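You operate a simulated robot arm through the tools that you are given. There is no shell and no other tool.

You are at the controls of a simulated robot arm. One attempt, no reset.

Task
Grease the small pump from its steel cup, wipe off the old grease.
Fine: green tap open first; screw the cup down till grease shows at the tap and stop within a quarter turn; shut the tap; blue rag, put back; leave the brass cup and blue tap alone. What is to be rubbed or washed off counts as gone when no trace of it is left.

Only the result counts: the job must be done as asked and must still hold three seconds after the hand-in. Knocking over, shifting, dropping, spilling or breaking anything else fails it.

Robot
A 6-joint arm with a two-finger parallel gripper, fixed in place. Base frame: the origin is on the floor under the middle of its stand, x ahead of it, y to its left, z up. Units: m, degrees, N and s.
With the tool pointing down near the work surface it reaches from about 0.34 to 0.76 m from the base axis. Its first joint turns from -66.0 to 66.0 degrees. Payload 2.45 kg.
The TCP is the grasp point between the finger pads, 0.024 m short of the fingertips. In the tool frame z runs along the fingers and y along their closing line. The gripper opens to 0.068 m. The fingers are 0.017 m wide and 0.01 m thick; the gripper's body (0.04 by 0.07 m) begins 0.041 m behind the TCP.
Orientation is that of the tool frame in the base frame, as a unit quaternion [w, x, y, z]. With the fingers straight down and closing along the base's y, the tool's x points along the base's -x, its y along +y and its z along -z.

Tools
- The arm moves only by the tool nudge_tool. Its argument "plan" is a list of rows, each an object of numbers (a shift or turn left out is 0, a gripper value left out holds the last): "tx", "ty", "tz": the shift along the tool's x, y, z in units of 50 mm (1.0 is 50 mm); "ax", "ay", "az": the turn, a rotation vector about the tool's x, y, z in units of 5 degrees (1.0 is 5 degrees); "jaw": the closure in counts, from 0 (fully open) to 255 (shut). In form: [{"tx": .., "ty": .., "tz": .., "ax": .., "ay": .., "az": .., "jaw": ..}, ...]. A call has 1 to 20 rows; each row shifts and turns the commanded pose from where the row before left it, along the tool's axes as they then stand. A call with a number of a shift or a turn outside -1 to 1 is refused whole. A row lasts 0.2 s, in which the tool goes at most 0.05 m and 8.6 degrees; a call with a longer step from one row to the next is refused whole, and so is a gripper value outside its range. Where a pose cannot be reached the arm comes as near as it can. A force on the tool above 40 N (or 10 N above the force at the start of the call, whichever is more), or a blocked arm, ends the call early, and 0.2 s more pass. Each finger travels about 0.108 m/s and halts on what it meets, pressing with about 30 N; the grip force reading is that of the motor and also rises with nothing between the fingers. The clock runs only during rows and for 0.2 s after the last one: add rows that do not move to give the fingers time. It gives the time, the measured TCP pose, the force on the tool (base axes), the opening and the grip force at its end, in the units of the frame above (readings bear some noise), with the torque about the TCP (base axes, N m) and any sound that the robot's microphone picked up.
- Cameras (640 x 400 px; columns grow to the right, rows downward): "scene" is fixed at [0.182, 0.4255, 1.4708]; the picture's right is [-0.60, -0.80, 0.00], its down [-0.40, 0.30, -0.86] and it looks along [0.69, -0.52, -0.50] (base axes); focal length 214 px, centre (320, 200). "wrist" rides on the gripper at [0.084, 0.011, -0.075] in the tool frame; the picture's right is [-0.13, 0.99, 0.00], its down [-0.60, -0.08, -0.79] and it looks along [-0.79, -0.10, 0.61] (tool axes); focal length 251 px, centre (320, 200). There is no depth. A picture from a camera that has moved, and an enlarged one, comes with that camera's place and axes in the base frame and with its lens.
- capture(camera): a new picture of that camera. The clock stands still meanwhile.
- inspect(camera, box): a new picture of the part [left, top, right, bottom] of that camera's present view, enlarged. The clock stands still meanwhile.
- sign_off(): hands the job in; it is judged then, once.

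Nothing tells you positions but the pictures and the camera data. Unless the task says otherwise, let go and move clear before handing in.

The tools are called after "Emit:" as name(argument=value, ...) on one line, values as JSON. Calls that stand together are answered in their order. nudge_tool: Moves the arm, as the interface text tells. Its arguments: {"type":"object","properties":{"plan":{"type":"array"}},"required":["plan"]} The other tools are called the same way: capture (camera) takes a picture; inspect (camera, box) takes an enlarged picture of a part of a camera's view; sign_off () hands the job in.

At the start:

```text
clock: 0.0
tcp_pos: [0.4295, 0.0784, 1.3967]
ee_rot: [0.001, 0.0, 1.0, 0.0]
ft_force: [0.1, -0.4, -0.2]
torque: [0.01, -0.05, -0.02]
grip_width: 0.0681
grasp_force: 0.0
```

scene: 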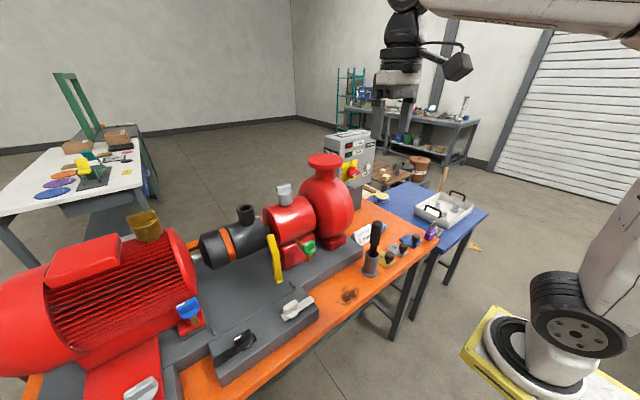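
wrist: 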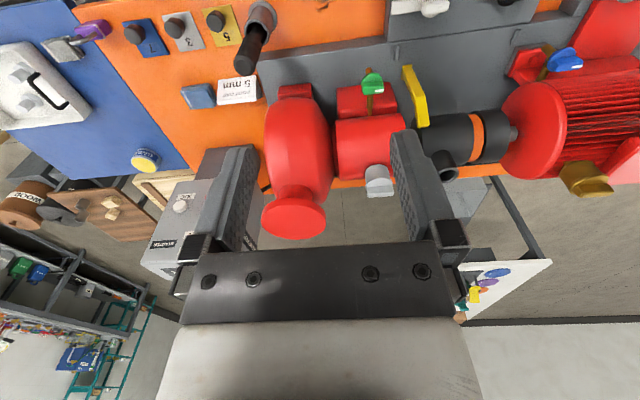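

I see a red motor-pump set on an orange table, with a steel cup and green tap on the small pump and a brass cup and blue tap on the motor side. I'll look closer at everything before moving.

Emit:
inspect(camera="scene", box=[240, 140, 400, 240])

Emit:
inspect(camera="scene", box=[320, 200, 480, 300])

Emit:
inspect(camera="wrist", box=[320, 40, 480, 220])

Emit:
inspect(camera="wrist", box=[60, 0, 300, 150])

Emit:
inspect(camera="scene", box=[120, 200, 320, 325])

```text
4.00 times, centred on (320, 190) of scene
camera zoom: at [0.182, 0.4255, 1.4708], right [-0.6, -0.8, 0.0], down [-0.4, 0.3, -0.86], along [0.69, -0.52, -0.5], focal length 858 px, centre (320, 240)
```

zoom: 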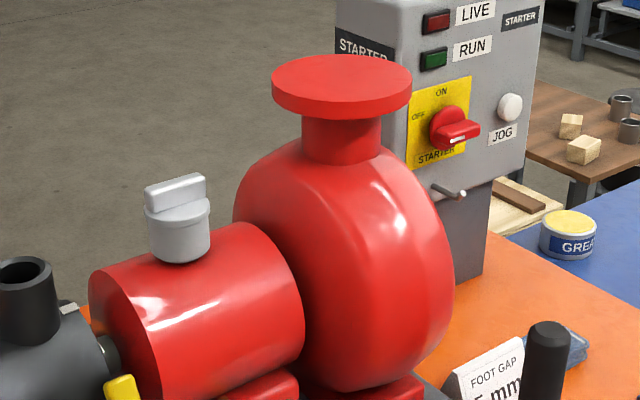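

```text
4.00 times, centred on (400, 250) of scene
camera zoom: at [0.182, 0.4255, 1.4708], right [-0.6, -0.8, 0.0], down [-0.4, 0.3, -0.86], along [0.69, -0.52, -0.5], focal length 858 px, centre (0, 0)
```

zoom: 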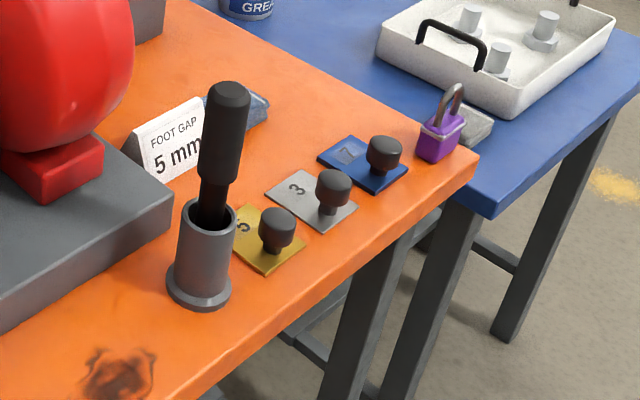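

```text
2.22 times, centred on (400, 130) of wrist
camera zoom: at [0.3455, 0.0899, 1.4715], right [0.13, 0.99, 0.0], down [0.6, -0.08, 0.79], along [0.79, -0.1, -0.61], focal length 559 px, centre (142, 356)
```

zoom: 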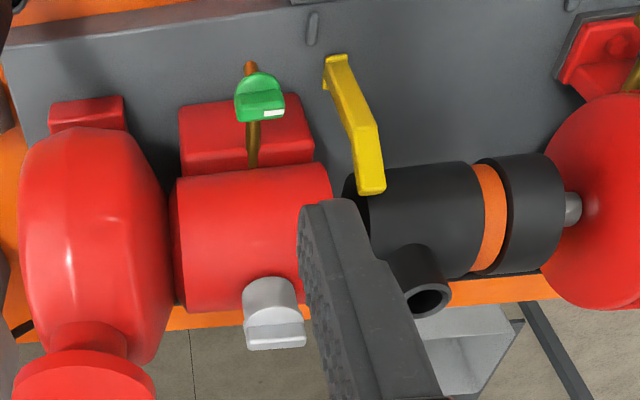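

```text
2.67 times, centred on (180, 75) of wrist
camera zoom: at [0.3455, 0.0899, 1.4715], right [0.13, 0.99, 0.0], down [0.6, -0.08, 0.79], along [0.79, -0.1, -0.61], focal length 670 px, centre (693, 533)
```

zoom: 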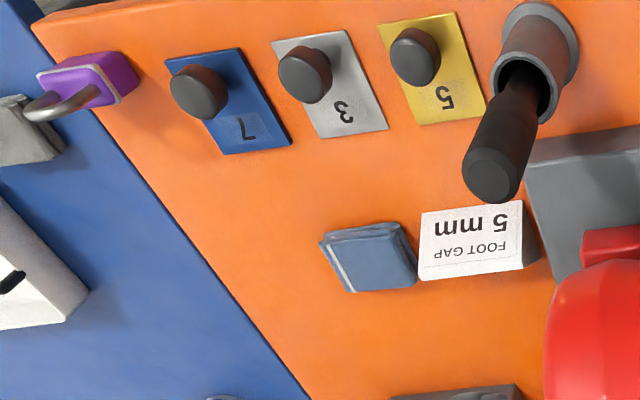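

```text
3.20 times, centred on (220, 262) of scene
camera zoom: at [0.182, 0.4255, 1.4708], right [-0.6, -0.8, 0.0], down [-0.4, 0.3, -0.86], along [0.69, -0.52, -0.5], focal length 686 px, centre (640, 0)
```

zoom: 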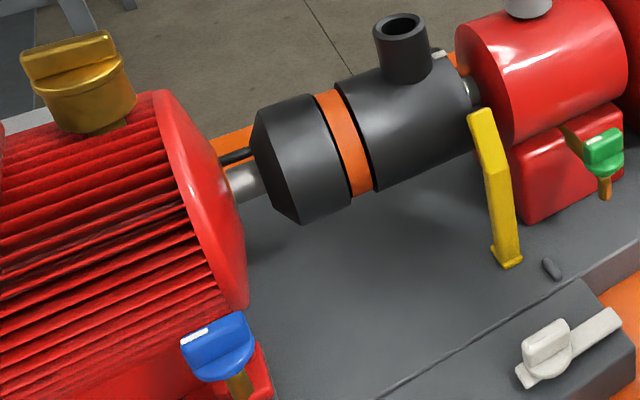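

I place the green tap at roughly (0.595, 0.157, 1.02) and the steel cup top at roughly (0.725, 0.155, 1.165). I'll zoom further on the tap, the cup, the smear on the table and the blue rag.

Emit:
inspect(camera="scene", box=[280, 225, 344, 265])

Emit:
inspect(camera="wrist", box=[340, 55, 404, 95])

Emit:
inspect(camera="scene", box=[320, 270, 384, 310])

Emit:
inspect(camera="scene", box=[260, 170, 324, 210])

Emit:
inspect(camera="wrist", box=[345, 140, 409, 210])

Emit:
inspect(camera="wrist", box=[160, 65, 288, 145])

```text
10.00 times, centred on (312, 245) of scene
camera zoom: at [0.182, 0.4255, 1.4708], right [-0.6, -0.8, 0.0], down [-0.4, 0.3, -0.86], along [0.69, -0.52, -0.5], focal length 2145 px, centre (400, -250)
```

zoom: 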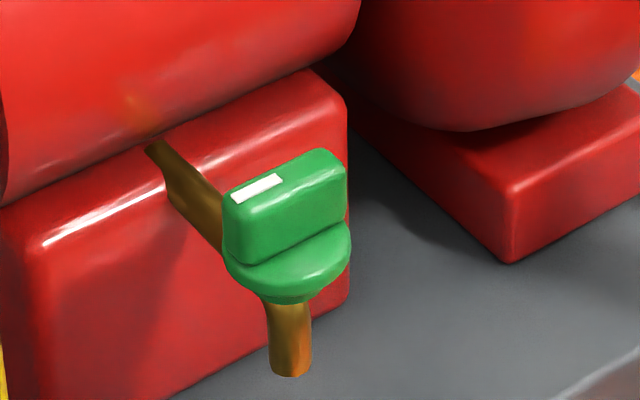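

```text
10.00 times, centred on (372, 75) of wrist
camera zoom: at [0.3455, 0.0899, 1.4715], right [0.13, 0.99, 0.0], down [0.6, -0.08, 0.79], along [0.79, -0.1, -0.61], focal length 2514 px, centre (-200, 1450)
```

zoom: 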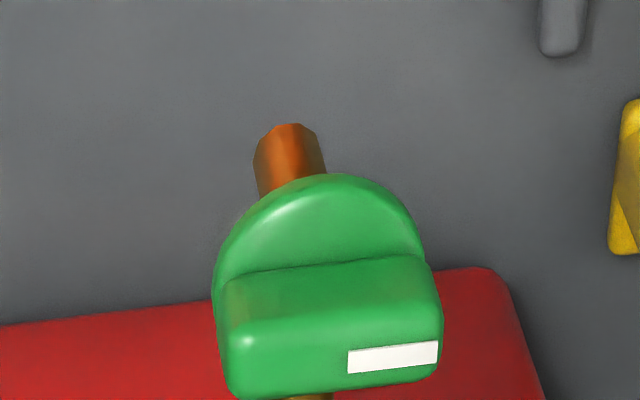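

```text
10.00 times, centred on (352, 290) of scene
camera zoom: at [0.182, 0.4255, 1.4708], right [-0.6, -0.8, 0.0], down [-0.4, 0.3, -0.86], along [0.69, -0.52, -0.5], focal length 2145 px, centre (0, -700)
```

zoom: 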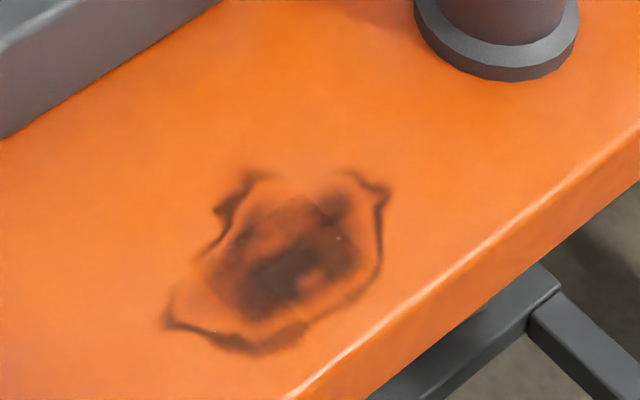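

```text
10.00 times, centred on (292, 190) of scene
camera zoom: at [0.182, 0.4255, 1.4708], right [-0.6, -0.8, 0.0], down [-0.4, 0.3, -0.86], along [0.69, -0.52, -0.5], focal length 2145 px, centre (600, 300)
```

zoom: 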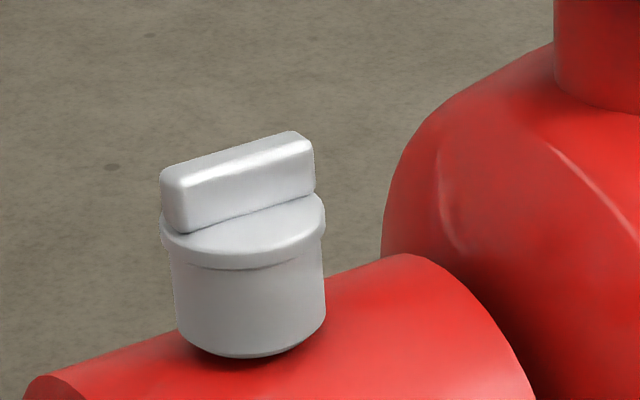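

```text
5.71 times, centred on (377, 175) of wrist
camera zoom: at [0.3455, 0.0899, 1.4715], right [0.13, 0.99, 0.0], down [0.6, -0.08, 0.79], along [0.79, -0.1, -0.61], focal length 1437 px, centre (-6, 343)
```

zoom: 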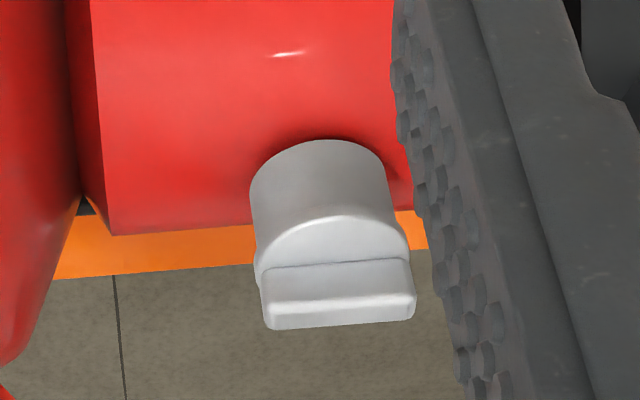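

```text
5.00 times, centred on (224, 105) of wrist
camera zoom: at [0.3455, 0.0899, 1.4715], right [0.13, 0.99, 0.0], down [0.6, -0.08, 0.79], along [0.79, -0.1, -0.61], focal length 1257 px, centre (800, 675)
```

zoom: 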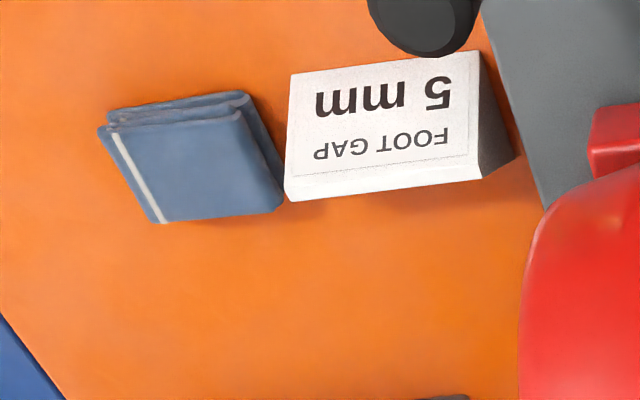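

The tap is a green knob with a thumb bar lying across its pipe and a white mark at the +y end. There is a dark smear on the orange top near (0.47, 0.09), and the blue rag is folded near (0.64, -0.25). I'll bring the wrist camera nearer the tap and look for grease.

Emit:
nudge_tool(plan=[{"ty": 0.314, "tz": 0.787, "jaw": 0}, {"ty": 0.314, "tz": 0.787}, {"ty": 0.314, "tz": 0.787}, {"ty": 0.314, "tz": 0.787}, {"ty": 0.314, "tz": 0.787}, {}])

```text
clock: 1.4
tcp_pos: [0.4261, 0.1551, 1.1998]
ee_rot: [0.001, 0.0, 1.0, -0.001]
ft_force: [-0.3, -0.3, -0.2]
torque: [0.01, -0.01, 0.02]
grip_width: 0.0681
grasp_force: 0.1
```

Emit:
capture(camera="wrist")

Emit:
inspect(camera="wrist", box=[240, 80, 400, 180])

Emit:
capture(camera="scene")

```text
taken
camera wrist: at [0.3443, 0.1663, 1.273], right [0.13, 0.99, 0.0], down [0.6, -0.08, 0.79], along [0.79, -0.1, -0.61], focal length 251 px, centre (320, 200)
```

wrist: 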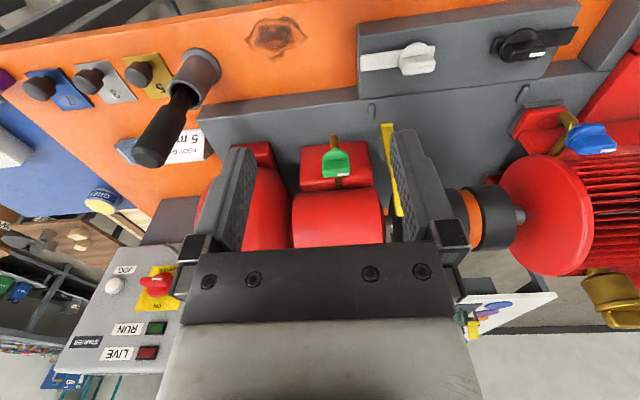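

```text
4.00 times, centred on (320, 130) of wrist
camera zoom: at [0.3443, 0.1663, 1.273], right [0.13, 0.99, 0.0], down [0.6, -0.08, 0.79], along [0.79, -0.1, -0.61], focal length 1006 px, centre (320, 480)
```

zoom: 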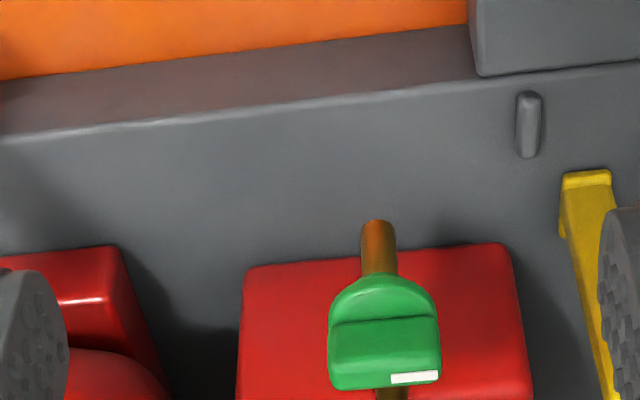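

```text
taken
```

scene: 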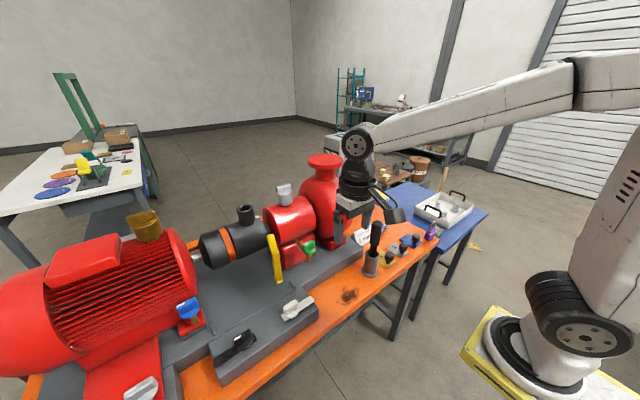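

The tap bar top is at about (0.596, 0.156, 1.038) and runs along y (across the pipe, so shut). I'll turn the tool 90° about the vertical so the fingers close along x, keeping the camera on the +y side.

Emit:
nudge_tool(plan=[{"az": 1}, {"az": 1}, {"az": 1}, {"az": 1}, {"az": 1}, {"az": 1}, {"az": 1}, {"az": 1}, {"az": 1}, {"az": 1}, {"az": 1}, {"az": 1}, {"az": 1}, {"az": 1}, {"az": 1}, {"az": 1}, {"az": 1}, {"az": 1}, {}])

```text
clock: 5.4
tcp_pos: [0.4293, 0.1566, 1.2003]
ee_rot: [0.0, 0.708, 0.706, 0.0]
ft_force: [0.1, 0.4, 0.4]
torque: [0.01, 0.0, 0.02]
grip_width: 0.0681
grasp_force: 0.1
```

Rotation went as planned. Moving over towards the tap, staying high, then looking.

Emit:
nudge_tool(plan=[{"ty": 0.83, "tz": 0.2}, {"ty": 0.83, "tz": 0.2}, {"ty": 0.83, "tz": 0.3}, {"ty": 0.83, "tz": 0.3}, {}])

Emit:
capture(camera="wrist")

Emit:
inspect(camera="scene", box=[260, 160, 388, 260])

```text
clock: 6.6
tcp_pos: [0.5949, 0.157, 1.1503]
ee_rot: [0.0, 0.707, 0.708, 0.0]
ft_force: [-0.2, 1.3, -1.1]
torque: [-0.01, 0.03, 0.01]
grip_width: 0.0679
grasp_force: 0.1
```

```text
taken
camera wrist: at [0.6066, 0.2419, 1.2249], right [0.99, -0.13, 0.0], down [-0.08, -0.6, 0.79], along [-0.1, -0.79, -0.61], focal length 251 px, centre (320, 200)
```

wrist: 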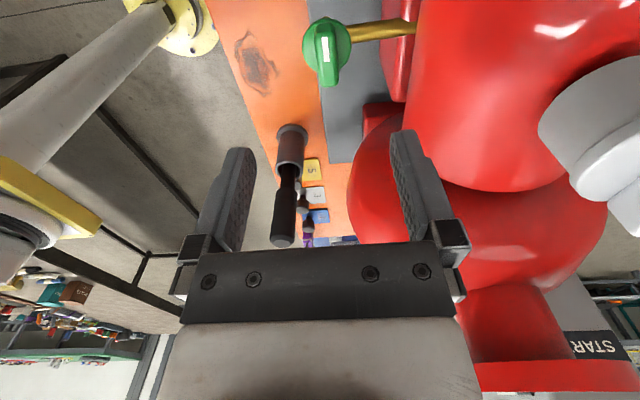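

```text
4.00 times, centred on (324, 210) of scene
camera zoom: at [0.182, 0.4255, 1.4708], right [-0.6, -0.8, 0.0], down [-0.4, 0.3, -0.86], along [0.69, -0.52, -0.5], focal length 858 px, centre (304, 160)
```

zoom: 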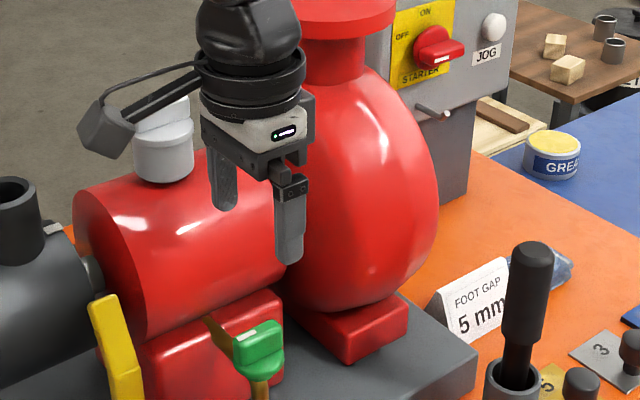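

The knob is in view beneath the fingers. I'll zoom to refine its position and bar thickness.

Emit:
inspect(camera="wrist", box=[280, 0, 408, 100])

```text
4.00 times, centred on (344, 50) of wrist
camera zoom: at [0.6066, 0.2419, 1.2249], right [0.99, -0.13, 0.0], down [-0.08, -0.6, 0.79], along [-0.1, -0.79, -0.61], focal length 1006 px, centre (224, 800)
```

zoom: 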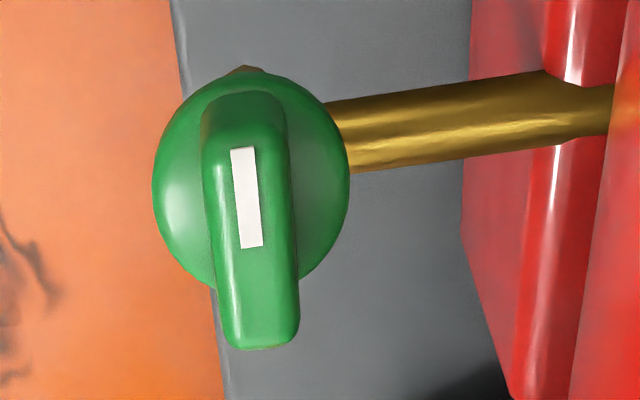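

The tap axis is at about (0.602, 0.162), bar about 15 mm thick and 40 mm long with its top near z 1.038. I'll centre, narrow the fingers, and go down to just above it.

Emit:
nudge_tool(plan=[{"tx": 0.1, "ty": 0.142, "jaw": 120}, {"tz": 0.5}, {"tz": 0.5}, {"tz": 0.5}, {}])

Emit:
capture(camera="wrist")

Emit:
inspect(camera="wrist", box=[240, 20, 400, 200])

Emit:
inspect(camera="scene", box=[280, 205, 344, 265])

```text
clock: 7.8
tcp_pos: [0.6022, 0.1612, 1.0747]
ee_rot: [0.0, 0.707, 0.707, 0.001]
ft_force: [-0.6, 0.2, -0.2]
torque: [0.02, 0.0, -0.02]
grip_width: 0.0361
grasp_force: 0.0
```

```text
taken
camera wrist: at [0.6136, 0.2455, 1.1496], right [0.99, -0.13, 0.0], down [-0.08, -0.6, 0.79], along [-0.1, -0.79, -0.61], focal length 251 px, centre (320, 200)
```

wrist: 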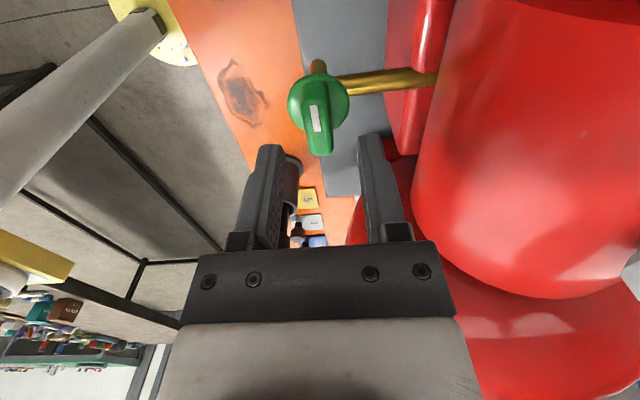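

```text
2.22 times, centred on (320, 110) of wrist
camera zoom: at [0.6136, 0.2455, 1.1496], right [0.99, -0.13, 0.0], down [-0.08, -0.6, 0.79], along [-0.1, -0.79, -0.61], focal length 559 px, centre (320, 400)
```

zoom: 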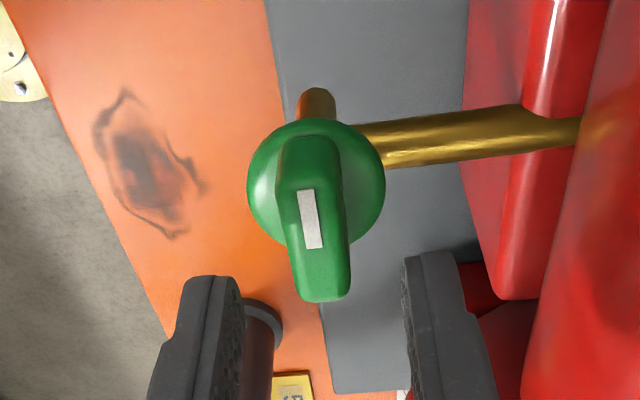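

```text
6.67 times, centred on (312, 235) of scene
camera zoom: at [0.182, 0.4255, 1.4708], right [-0.6, -0.8, 0.0], down [-0.4, 0.3, -0.86], along [0.69, -0.52, -0.5], focal length 1430 px, centre (373, -33)
```

zoom: 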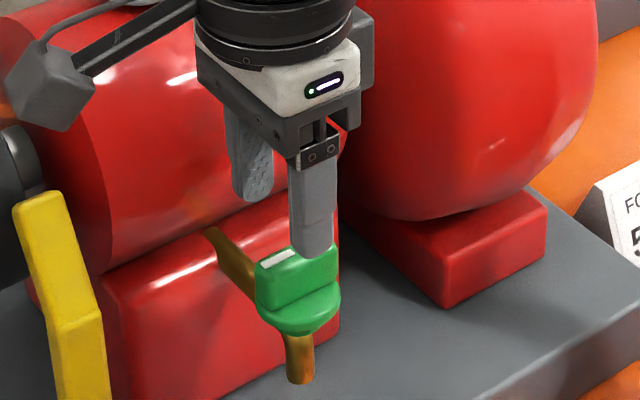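

The fingers line up on either side of the bar. I refine the tap centre to (0.601, 0.159), bar top about 1.031. I'll descend so the tips are just above the disc, and look before closing.

Emit:
nudge_tool(plan=[{"tx": -0.044, "ty": -0.02, "tz": 0.3}, {"tz": 0.3}, {}])

Emit:
inspect(camera="wrist", box=[240, 60, 400, 200])

Emit:
inspect(camera="scene", box=[280, 215, 344, 265])

```text
clock: 8.6
tcp_pos: [0.6019, 0.1596, 1.0436]
ee_rot: [0.0, 0.707, 0.708, 0.0]
ft_force: [0.2, -0.5, 0.6]
torque: [0.0, -0.01, 0.02]
grip_width: 0.0361
grasp_force: 0.1
```

```text
2.86 times, centred on (320, 130) of wrist
camera zoom: at [0.6131, 0.2439, 1.119], right [0.99, -0.13, 0.0], down [-0.08, -0.6, 0.79], along [-0.1, -0.79, -0.61], focal length 718 px, centre (320, 400)
```

zoom: 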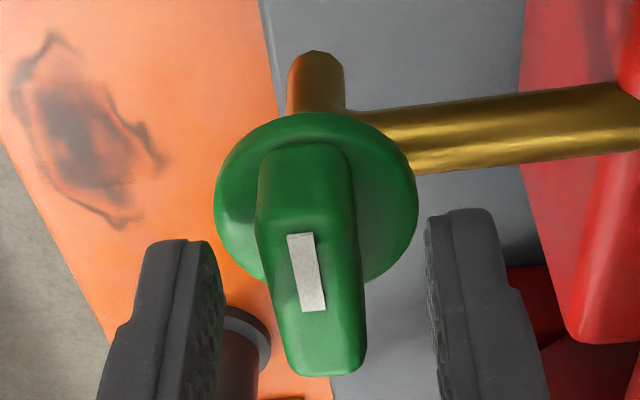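

```text
8.00 times, centred on (312, 240) of scene
camera zoom: at [0.182, 0.4255, 1.4708], right [-0.6, -0.8, 0.0], down [-0.4, 0.3, -0.86], along [0.69, -0.52, -0.5], focal length 1716 px, centre (384, -120)
```

zoom: 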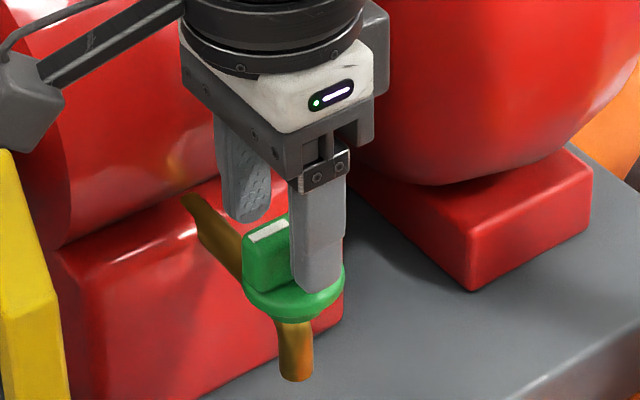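

The bar sits centred between the pads; I'll go 4 mm lower and close on it.

Emit:
nudge_tool(plan=[{"tz": 0.08}, {"jaw": 255}, {}, {}])

Emit:
inspect(camera="wrist", box=[240, 60, 400, 200])

```text
clock: 9.6
tcp_pos: [0.5986, 0.159, 1.0399]
ee_rot: [0.0, 0.708, 0.707, 0.0]
ft_force: [-8.7, -1.6, 5.3]
torque: [-0.02, 0.22, -0.02]
grip_width: 0.016
grasp_force: 34.7
```

```text
2.86 times, centred on (320, 130) of wrist
camera zoom: at [0.6119, 0.2442, 1.1156], right [0.99, -0.13, 0.0], down [-0.08, -0.6, 0.79], along [-0.1, -0.79, -0.61], focal length 718 px, centre (320, 400)
```

zoom: 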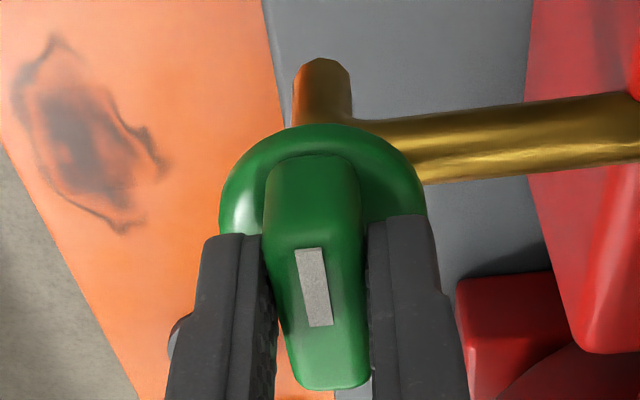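

Gripped at 16 mm, with a small side force showing the tap is about 2-3 mm nearer than commanded. I'll ease that off and try a small counter-clockwise turn.

Emit:
nudge_tool(plan=[{"ty": -0.05}, {"az": -1}, {"az": -1}, {}])

```text
clock: 10.6
tcp_pos: [0.5998, 0.1593, 1.0415]
ee_rot: [0.0, 0.643, 0.765, 0.0]
ft_force: [7.3, 2.2, -4.3]
torque: [0.31, -0.01, 0.03]
grip_width: 0.016
grasp_force: 35.5
```

Emit:
inspect(camera="wrist", box=[240, 60, 400, 200])

Emit:
inspect(camera="scene", box=[280, 215, 344, 265])

```text
2.86 times, centred on (320, 130) of wrist
camera zoom: at [0.5961, 0.2447, 1.1157], right [1.0, 0.05, 0.0], down [0.03, -0.61, 0.79], along [0.04, -0.79, -0.61], focal length 718 px, centre (320, 400)
```

zoom: 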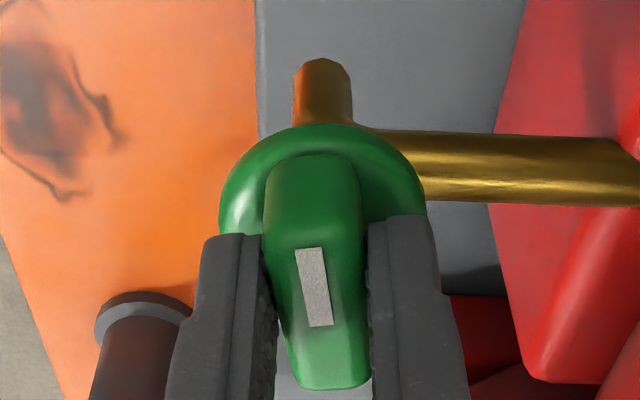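

```text
8.00 times, centred on (312, 240) of scene
camera zoom: at [0.1823, 0.4256, 1.4708], right [-0.6, -0.8, 0.0], down [-0.4, 0.3, -0.86], along [0.69, -0.52, -0.5], focal length 1716 px, centre (384, -120)
```

zoom: 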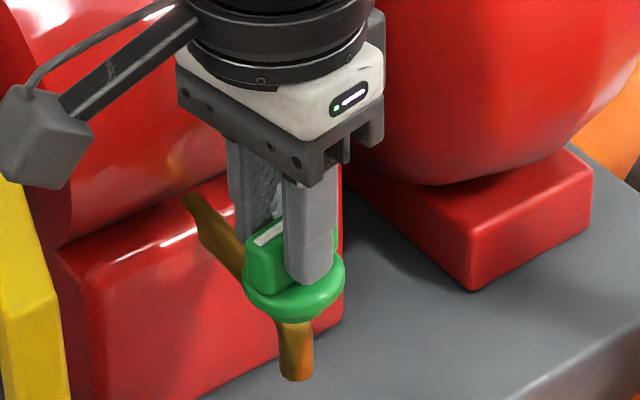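

The tap turns with the gripper freely counter-clockwise. Continuing toward a quarter turn in stages.

Emit:
nudge_tool(plan=[{"az": -1}, {"az": -1}, {"az": -1}, {"az": -1}, {"az": -1}, {"az": -1}, {"az": -1}, {"az": -1}, {}])

```text
clock: 12.6
tcp_pos: [0.5965, 0.1572, 1.0402]
ee_rot: [-0.001, 0.342, 0.94, -0.002]
ft_force: [-27.4, -12.5, 13.5]
torque: [-0.31, -0.3, -0.09]
grip_width: 0.016
grasp_force: 34.5
```

The side force is building because my grip is off the tap's axis; I'll shift the command to relieve it and check the view.

Emit:
nudge_tool(plan=[{"tx": 0.04, "ty": -0.086}, {}])

Emit:
inspect(camera="wrist", box=[240, 60, 400, 200])

Emit:
inspect(camera="scene", box=[280, 215, 344, 265])

```text
clock: 13.2
tcp_pos: [0.5965, 0.1577, 1.0399]
ee_rot: [0.004, 0.342, 0.94, 0.003]
ft_force: [11.1, 4.4, -5.5]
torque: [0.38, 0.77, 0.03]
grip_width: 0.0158
grasp_force: 35.0
```

```text
2.86 times, centred on (320, 130) of wrist
camera zoom: at [0.5397, 0.2207, 1.1153], right [0.74, 0.68, 0.01], down [0.41, -0.45, 0.79], along [0.54, -0.58, -0.61], focal length 718 px, centre (320, 400)
```

zoom: 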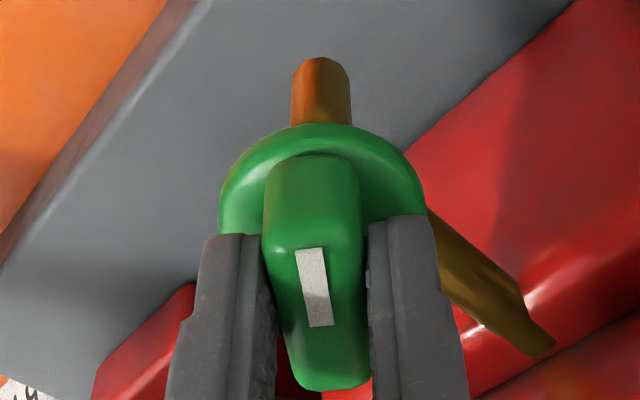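

```text
8.00 times, centred on (312, 240) of scene
camera zoom: at [0.1825, 0.4257, 1.4707], right [-0.6, -0.8, 0.0], down [-0.4, 0.3, -0.86], along [0.69, -0.52, -0.5], focal length 1716 px, centre (384, -120)
```

zoom: 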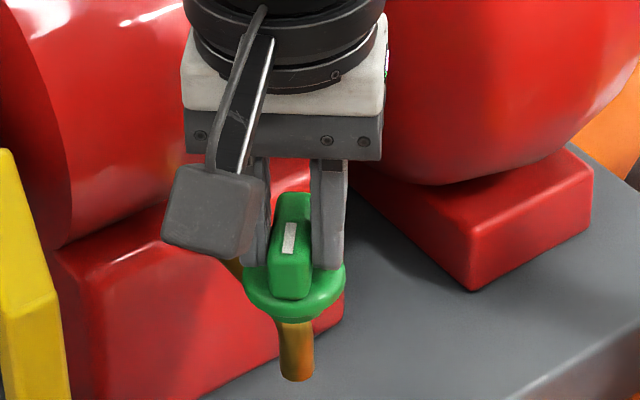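

The tap has turned 50° with the gripper. Continuing the remaining 40° with a small follow-up shift.

Emit:
nudge_tool(plan=[{"az": -1, "tx": -0.004, "ty": -0.007}, {"az": -1, "tx": -0.004, "ty": -0.007}, {"az": -1, "tx": -0.003, "ty": -0.008}, {"az": -1, "tx": -0.003, "ty": -0.008}, {}])

```text
clock: 14.4
tcp_pos: [0.5968, 0.1553, 1.042]
ee_rot: [0.003, 0.173, 0.985, 0.0]
ft_force: [21.5, 16.8, -9.1]
torque: [0.23, 0.35, 0.11]
grip_width: 0.0159
grasp_force: 34.5
```

Emit:
nudge_tool(plan=[{"tx": -0.033, "ty": 0.055}, {"az": -1}, {"az": -1}, {}])

```text
clock: 15.4
tcp_pos: [0.595, 0.1563, 1.041]
ee_rot: [-0.001, 0.087, 0.996, -0.001]
ft_force: [-4.2, -15.0, 3.8]
torque: [-0.24, -0.63, -0.01]
grip_width: 0.0159
grasp_force: 34.7
```

Emit:
nudge_tool(plan=[{"ty": -0.03}, {"az": -1}, {"az": -1}, {}])

Emit:
inspect(camera="wrist", box=[240, 60, 400, 200])

Emit:
inspect(camera="scene", box=[280, 215, 344, 265])

```text
clock: 16.4
tcp_pos: [0.5948, 0.155, 1.0411]
ee_rot: [-0.001, -0.002, 1.0, -0.001]
ft_force: [-8.1, -16.7, -3.4]
torque: [-0.17, -0.93, -0.03]
grip_width: 0.016
grasp_force: 34.9
```

```text
2.86 times, centred on (320, 130) of wrist
camera zoom: at [0.5126, 0.1668, 1.1157], right [0.13, 0.99, 0.0], down [0.6, -0.08, 0.79], along [0.79, -0.1, -0.61], focal length 718 px, centre (320, 400)
```

zoom: 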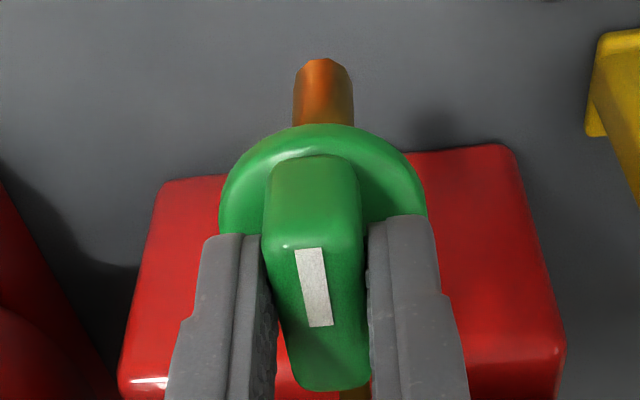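

```text
8.00 times, centred on (312, 240) of scene
camera zoom: at [0.1818, 0.425, 1.471], right [-0.6, -0.8, 0.0], down [-0.4, 0.3, -0.86], along [0.69, -0.52, -0.5], focal length 1716 px, centre (384, -120)
```

zoom: 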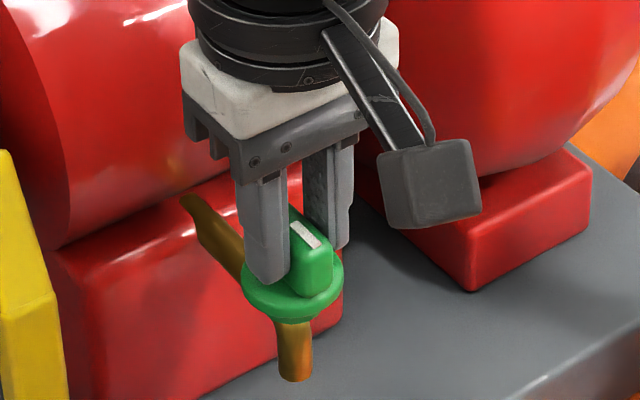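

The bar now lies along the pipe, mark toward me: a quarter turn. I'll feel for the end stop with one more small step.

Emit:
nudge_tool(plan=[{"ty": -0.03, "tx": 0.01}, {"az": -1}, {}])

```text
clock: 17.2
tcp_pos: [0.5954, 0.1545, 1.0419]
ee_rot: [0.0, -0.044, 0.999, 0.0]
ft_force: [-3.2, -4.0, -4.7]
torque: [-0.01, -0.03, -0.84]
grip_width: 0.0174
grasp_force: 35.2
```

There's a stop right at a quarter turn (torque -0.84), so the tap is fully open. I'll relax that last 5°, let go and lift off.

Emit:
nudge_tool(plan=[{"az": 1}, {"jaw": 120}, {}, {"tz": -0.4}, {"tz": -0.8}, {"tz": -0.8}, {"tz": -0.8}, {}])

Emit:
inspect(camera="scene", box=[260, 165, 388, 265])

Emit:
capture(camera="wrist")

```text
clock: 19.0
tcp_pos: [0.5963, 0.1531, 1.1827]
ee_rot: [0.001, 0.0, 1.0, 0.0]
ft_force: [0.7, 0.0, -0.5]
torque: [0.03, -0.02, 0.02]
grip_width: 0.036
grasp_force: 0.1
```

```text
4.00 times, centred on (324, 215) of scene
camera zoom: at [0.182, 0.4255, 1.4708], right [-0.6, -0.8, 0.0], down [-0.4, 0.3, -0.86], along [0.69, -0.52, -0.5], focal length 858 px, centre (304, 140)
```

zoom: 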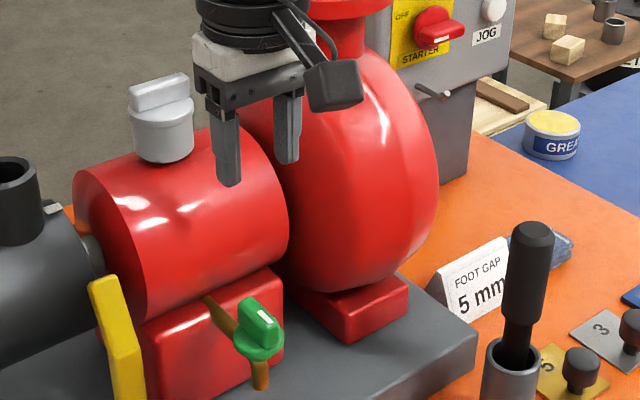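

```text
taken
camera wrist: at [0.5124, 0.165, 1.2567], right [0.13, 0.99, 0.0], down [0.6, -0.08, 0.79], along [0.79, -0.1, -0.61], focal length 251 px, centre (320, 200)
```

wrist: 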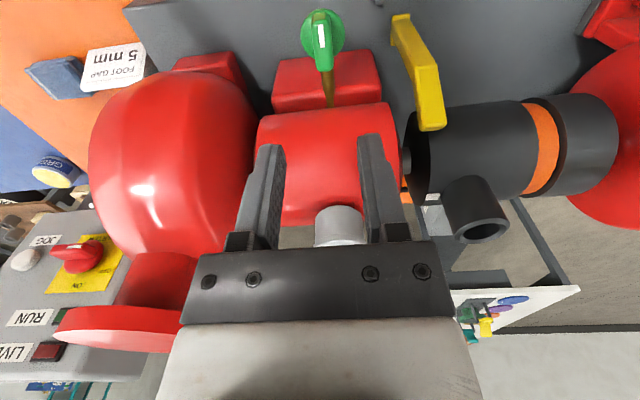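

The tap stays open, no grease yet. Next is the steel cup: I triangulate its thumb bar at about (0.725, 0.154), top near z 1.172, running along y. I'll rise, turn the tool so the fingers close along x, and move above it.

Emit:
nudge_tool(plan=[{"tz": -0.8}, {"tz": -0.8}, {"az": 1}, {"az": 1}, {"az": 1}, {"az": 1}, {"az": 1}, {"az": 1}, {"az": 1}, {"az": 1}, {"az": 1}, {"az": 1}, {"az": 1}, {"az": 1}, {"az": 1}, {"az": 1}, {"az": 1}, {"az": 1}, {"az": 1}, {"az": 1}])

Emit:
nudge_tool(plan=[{"ty": 0.65}, {"ty": 0.65}, {"ty": 0.65}, {"ty": 0.63}, {}])

Emit:
capture(camera="wrist")

Emit:
capture(camera="scene")

```text
clock: 23.2
tcp_pos: [0.5954, 0.1534, 1.26]
ee_rot: [0.0, 0.708, 0.706, 0.0]
ft_force: [0.2, 0.4, 0.0]
torque: [-0.01, -0.04, -0.02]
grip_width: 0.0358
grasp_force: 0.0
```

```text
clock: 24.4
tcp_pos: [0.6933, 0.1546, 1.2576]
ee_rot: [0.0, 0.707, 0.708, 0.0]
ft_force: [0.2, 0.8, 0.1]
torque: [-0.03, -0.07, 0.02]
grip_width: 0.0361
grasp_force: 0.0
out of reach, approached as far as the arm can: row 3, 4
```

```text
taken
camera wrist: at [0.7049, 0.2384, 1.3316], right [0.99, -0.13, 0.0], down [-0.08, -0.6, 0.79], along [-0.1, -0.79, -0.61], focal length 251 px, centre (320, 200)
```

wrist: 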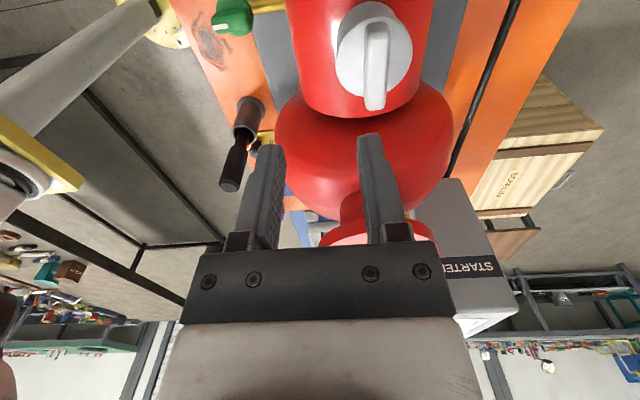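

```text
taken
```

scene: 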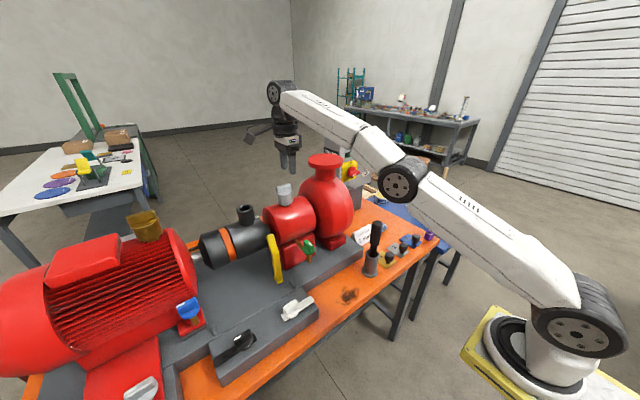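

At this height the arm runs out of reach at x ≈ 0.693. Lower it reaches farther; I'll go down while still above the bar and see how close it gets.

Emit:
nudge_tool(plan=[{"tz": 0.4}, {"tz": 0.4}, {}, {}])

```text
clock: 25.4
tcp_pos: [0.6928, 0.1528, 1.2161]
ee_rot: [0.0, 0.707, 0.707, 0.0]
ft_force: [0.4, 0.1, 0.7]
torque: [-0.01, -0.01, -0.02]
grip_width: 0.0361
grasp_force: 0.0
```

Emit:
nudge_tool(plan=[{"ty": 0.22}, {"ty": 0.22}, {"ty": 0.2}, {}])

Emit:
inspect(camera="wrist", box=[240, 0, 400, 150])

Emit:
inspect(camera="scene", box=[240, 140, 340, 215])

```text
clock: 26.4
tcp_pos: [0.7118, 0.1505, 1.2135]
ee_rot: [0.001, 0.707, 0.707, 0.001]
ft_force: [-0.7, -0.4, 0.8]
torque: [-0.03, -0.03, 0.01]
grip_width: 0.036
grasp_force: 0.0
out of reach, approached as far as the arm can: row 2, 3
```

```text
2.67 times, centred on (320, 75) of wrist
camera zoom: at [0.7229, 0.2359, 1.288], right [0.99, -0.13, 0.0], down [-0.08, -0.6, 0.79], along [-0.1, -0.79, -0.61], focal length 670 px, centre (320, 533)
```

zoom: 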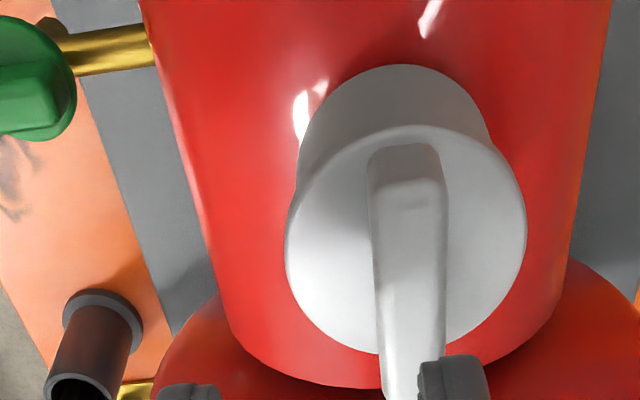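

```text
5.33 times, centred on (290, 178) of scene
camera zoom: at [0.182, 0.4255, 1.4708], right [-0.6, -0.8, 0.0], down [-0.4, 0.3, -0.86], along [0.69, -0.52, -0.5], focal length 1144 px, centre (480, 320)
```

zoom: 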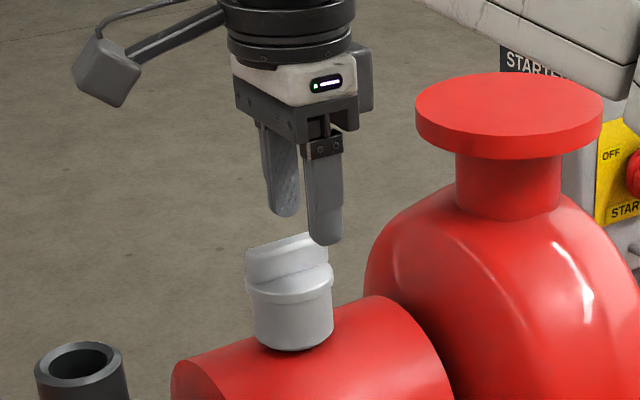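

The cup axis comes out at about (0.7255, 0.1545). Reach is short by a few millimetres with a vertical tool, so I'll open fully, tilt the fingers about 2.5° outward, and descend straddling the bar in steps.

Emit:
nudge_tool(plan=[{"jaw": 0, "tx": 0.08}, {"ax": -0.5}, {"tz": 0.3}, {}])

Emit:
inspect(camera="scene", box=[250, 150, 330, 210])

Emit:
capture(camera="wrist")

```text
clock: 27.4
tcp_pos: [0.7118, 0.1562, 1.2001]
ee_rot: [0.016, 0.707, 0.707, 0.016]
ft_force: [0.6, -0.1, -0.4]
torque: [-0.01, -0.02, -0.01]
grip_width: 0.0683
grasp_force: 0.0
```

```text
6.67 times, centred on (290, 180) of scene
camera zoom: at [0.182, 0.4255, 1.4708], right [-0.6, -0.8, 0.0], down [-0.4, 0.3, -0.86], along [0.69, -0.52, -0.5], focal length 1430 px, centre (520, 333)
```

zoom: 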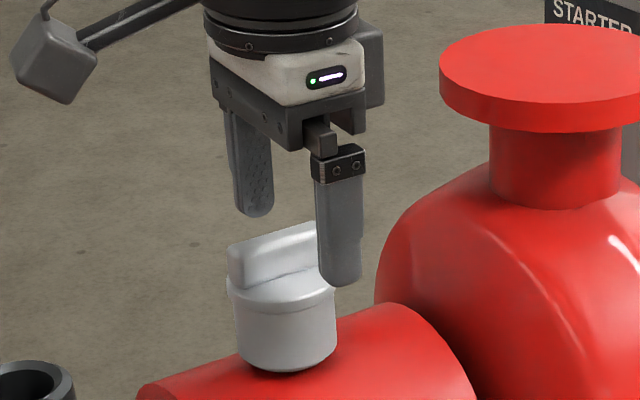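

```text
taken
camera wrist: at [0.7204, 0.2391, 1.2745], right [0.99, -0.13, 0.04], down [-0.11, -0.6, 0.79], along [-0.08, -0.79, -0.61], focal length 251 px, centre (320, 200)
```

wrist: 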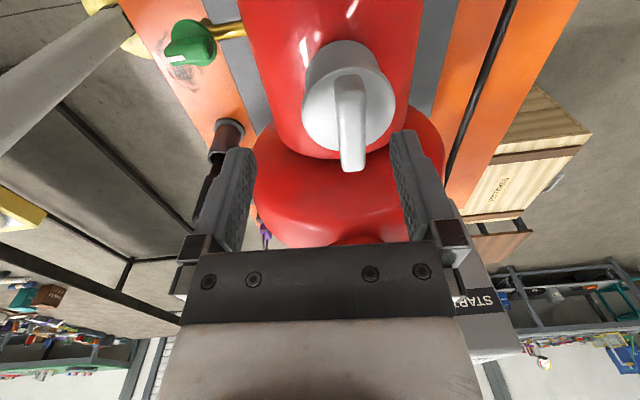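

Fingers straddle the bar well. Continuing down and outward.

Emit:
nudge_tool(plan=[{"tz": 0.14, "ty": 0.1, "tx": -0.03}, {"tz": 0.14, "ty": 0.15}, {}])

Emit:
inspect(camera="scene", box=[250, 150, 330, 210])

Emit:
inspect(camera="wrist", box=[220, 40, 420, 200])

```text
clock: 28.2
tcp_pos: [0.7254, 0.1529, 1.1854]
ee_rot: [0.016, 0.707, 0.707, 0.015]
ft_force: [-0.7, -0.2, -0.7]
torque: [-0.01, -0.02, 0.02]
grip_width: 0.0678
grasp_force: 0.1
```

```text
6.67 times, centred on (290, 180) of scene
camera zoom: at [0.182, 0.4255, 1.4708], right [-0.6, -0.8, 0.0], down [-0.4, 0.3, -0.86], along [0.69, -0.52, -0.5], focal length 1430 px, centre (520, 333)
```

zoom: 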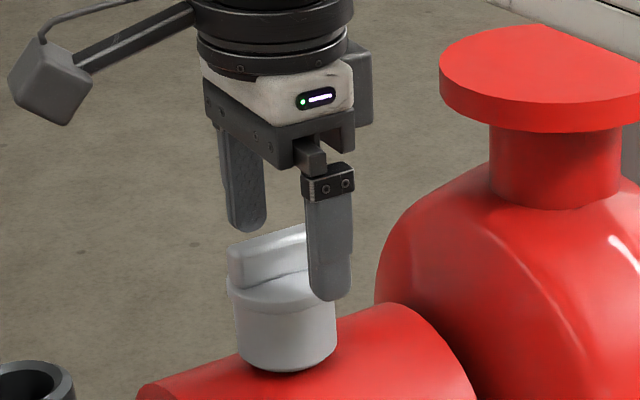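

```text
2.50 times, centred on (320, 120) of wrist
camera zoom: at [0.7332, 0.2378, 1.2613], right [0.99, -0.13, 0.04], down [-0.11, -0.6, 0.79], along [-0.08, -0.79, -0.61], focal length 629 px, centre (320, 400)
```

zoom: 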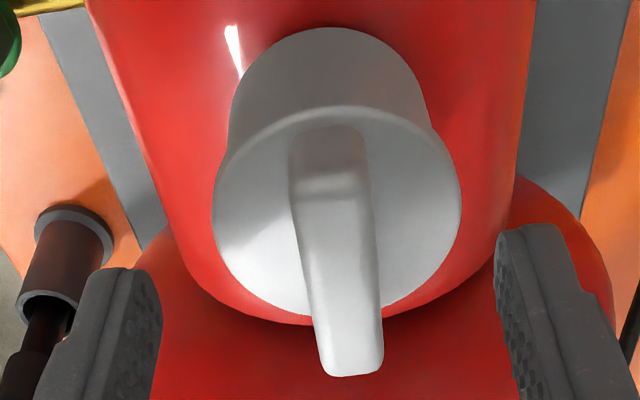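

Position reached. A touch lower and outward, then close on the bar.

Emit:
nudge_tool(plan=[{"tz": 0.08, "ty": 0.03, "tx": 0.02}, {"jaw": 120}, {"jaw": 160}, {}])

Emit:
inspect(camera="wrist", box=[220, 40, 420, 200])

Emit:
inspect(camera="scene", box=[250, 150, 330, 210])

```text
clock: 29.2
tcp_pos: [0.7268, 0.1552, 1.1823]
ee_rot: [0.016, 0.707, 0.707, 0.016]
ft_force: [-0.3, -0.2, 0.3]
torque: [-0.04, 0.02, -0.02]
grip_width: 0.0255
grasp_force: 0.2
```

```text
2.50 times, centred on (320, 120) of wrist
camera zoom: at [0.7349, 0.239, 1.257], right [0.99, -0.13, 0.04], down [-0.11, -0.6, 0.79], along [-0.08, -0.79, -0.61], focal length 629 px, centre (320, 400)
```

zoom: 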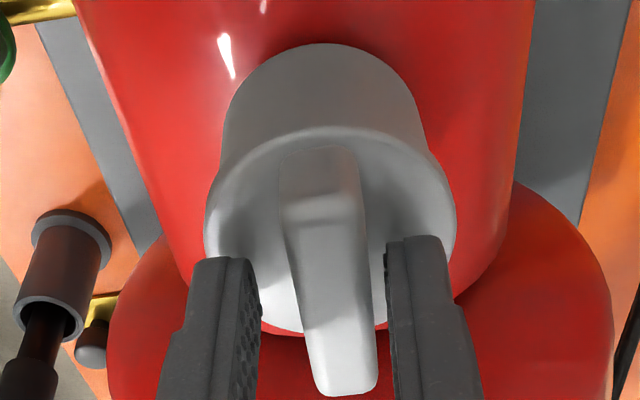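

```text
6.67 times, centred on (290, 180) of scene
camera zoom: at [0.182, 0.4255, 1.4708], right [-0.6, -0.8, 0.0], down [-0.4, 0.3, -0.86], along [0.69, -0.52, -0.5], focal length 1430 px, centre (520, 333)
```

zoom: 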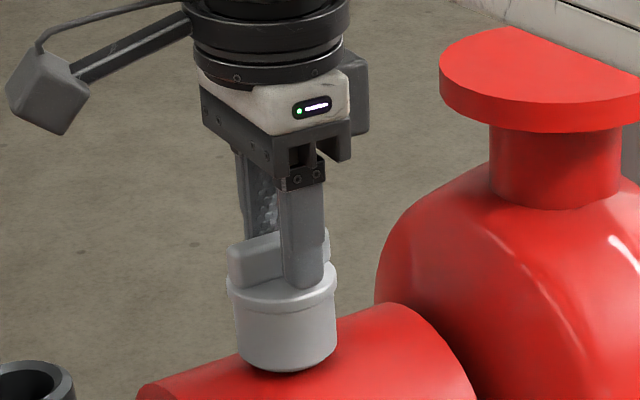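

The bar is centred. Closing fully.

Emit:
nudge_tool(plan=[{"jaw": 255}, {}, {}])

Emit:
inspect(camera="wrist", box=[220, 40, 420, 200])

Emit:
inspect(camera="scene", box=[280, 225, 344, 265])

```text
clock: 30.0
tcp_pos: [0.7289, 0.1541, 1.1823]
ee_rot: [0.018, 0.707, 0.707, 0.02]
ft_force: [35.6, 5.0, 1.9]
torque: [-0.3, 0.02, -0.1]
grip_width: 0.0147
grasp_force: 34.1
```

```text
2.50 times, centred on (320, 120) of wrist
camera zoom: at [0.737, 0.2388, 1.2573], right [0.99, -0.13, 0.05], down [-0.12, -0.6, 0.79], along [-0.07, -0.79, -0.61], focal length 629 px, centre (320, 400)
```

zoom: 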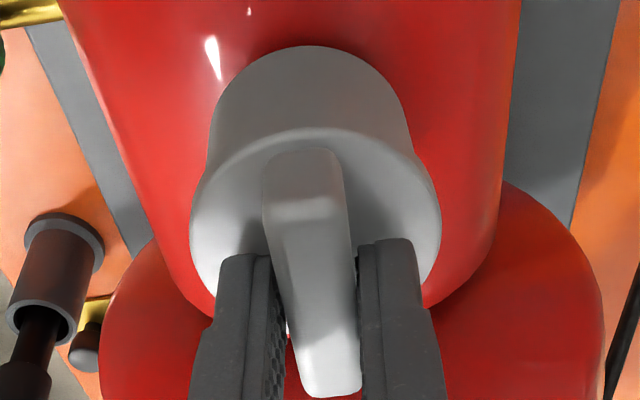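

```text
10.00 times, centred on (312, 245) of scene
camera zoom: at [0.1832, 0.4257, 1.4706], right [-0.6, -0.8, 0.0], down [-0.4, 0.3, -0.86], along [0.69, -0.52, -0.5], focal length 2145 px, centre (400, -250)
```

zoom: 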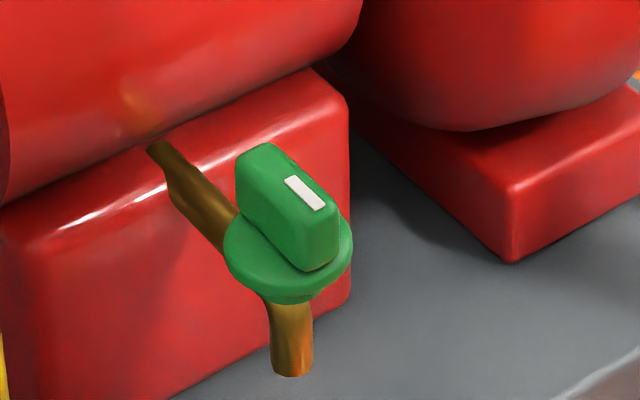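

Gripped (14.7 mm), with 35 N side force: the cup is about 4 mm further out than commanded. I'll shift to relieve that.

Emit:
nudge_tool(plan=[{"ty": 0.08}, {}])

```text
clock: 30.6
tcp_pos: [0.7289, 0.1531, 1.1818]
ee_rot: [0.015, 0.707, 0.706, 0.014]
ft_force: [-7.0, -4.4, 3.0]
torque: [0.88, 0.76, -0.03]
grip_width: 0.0144
grasp_force: 34.3
```

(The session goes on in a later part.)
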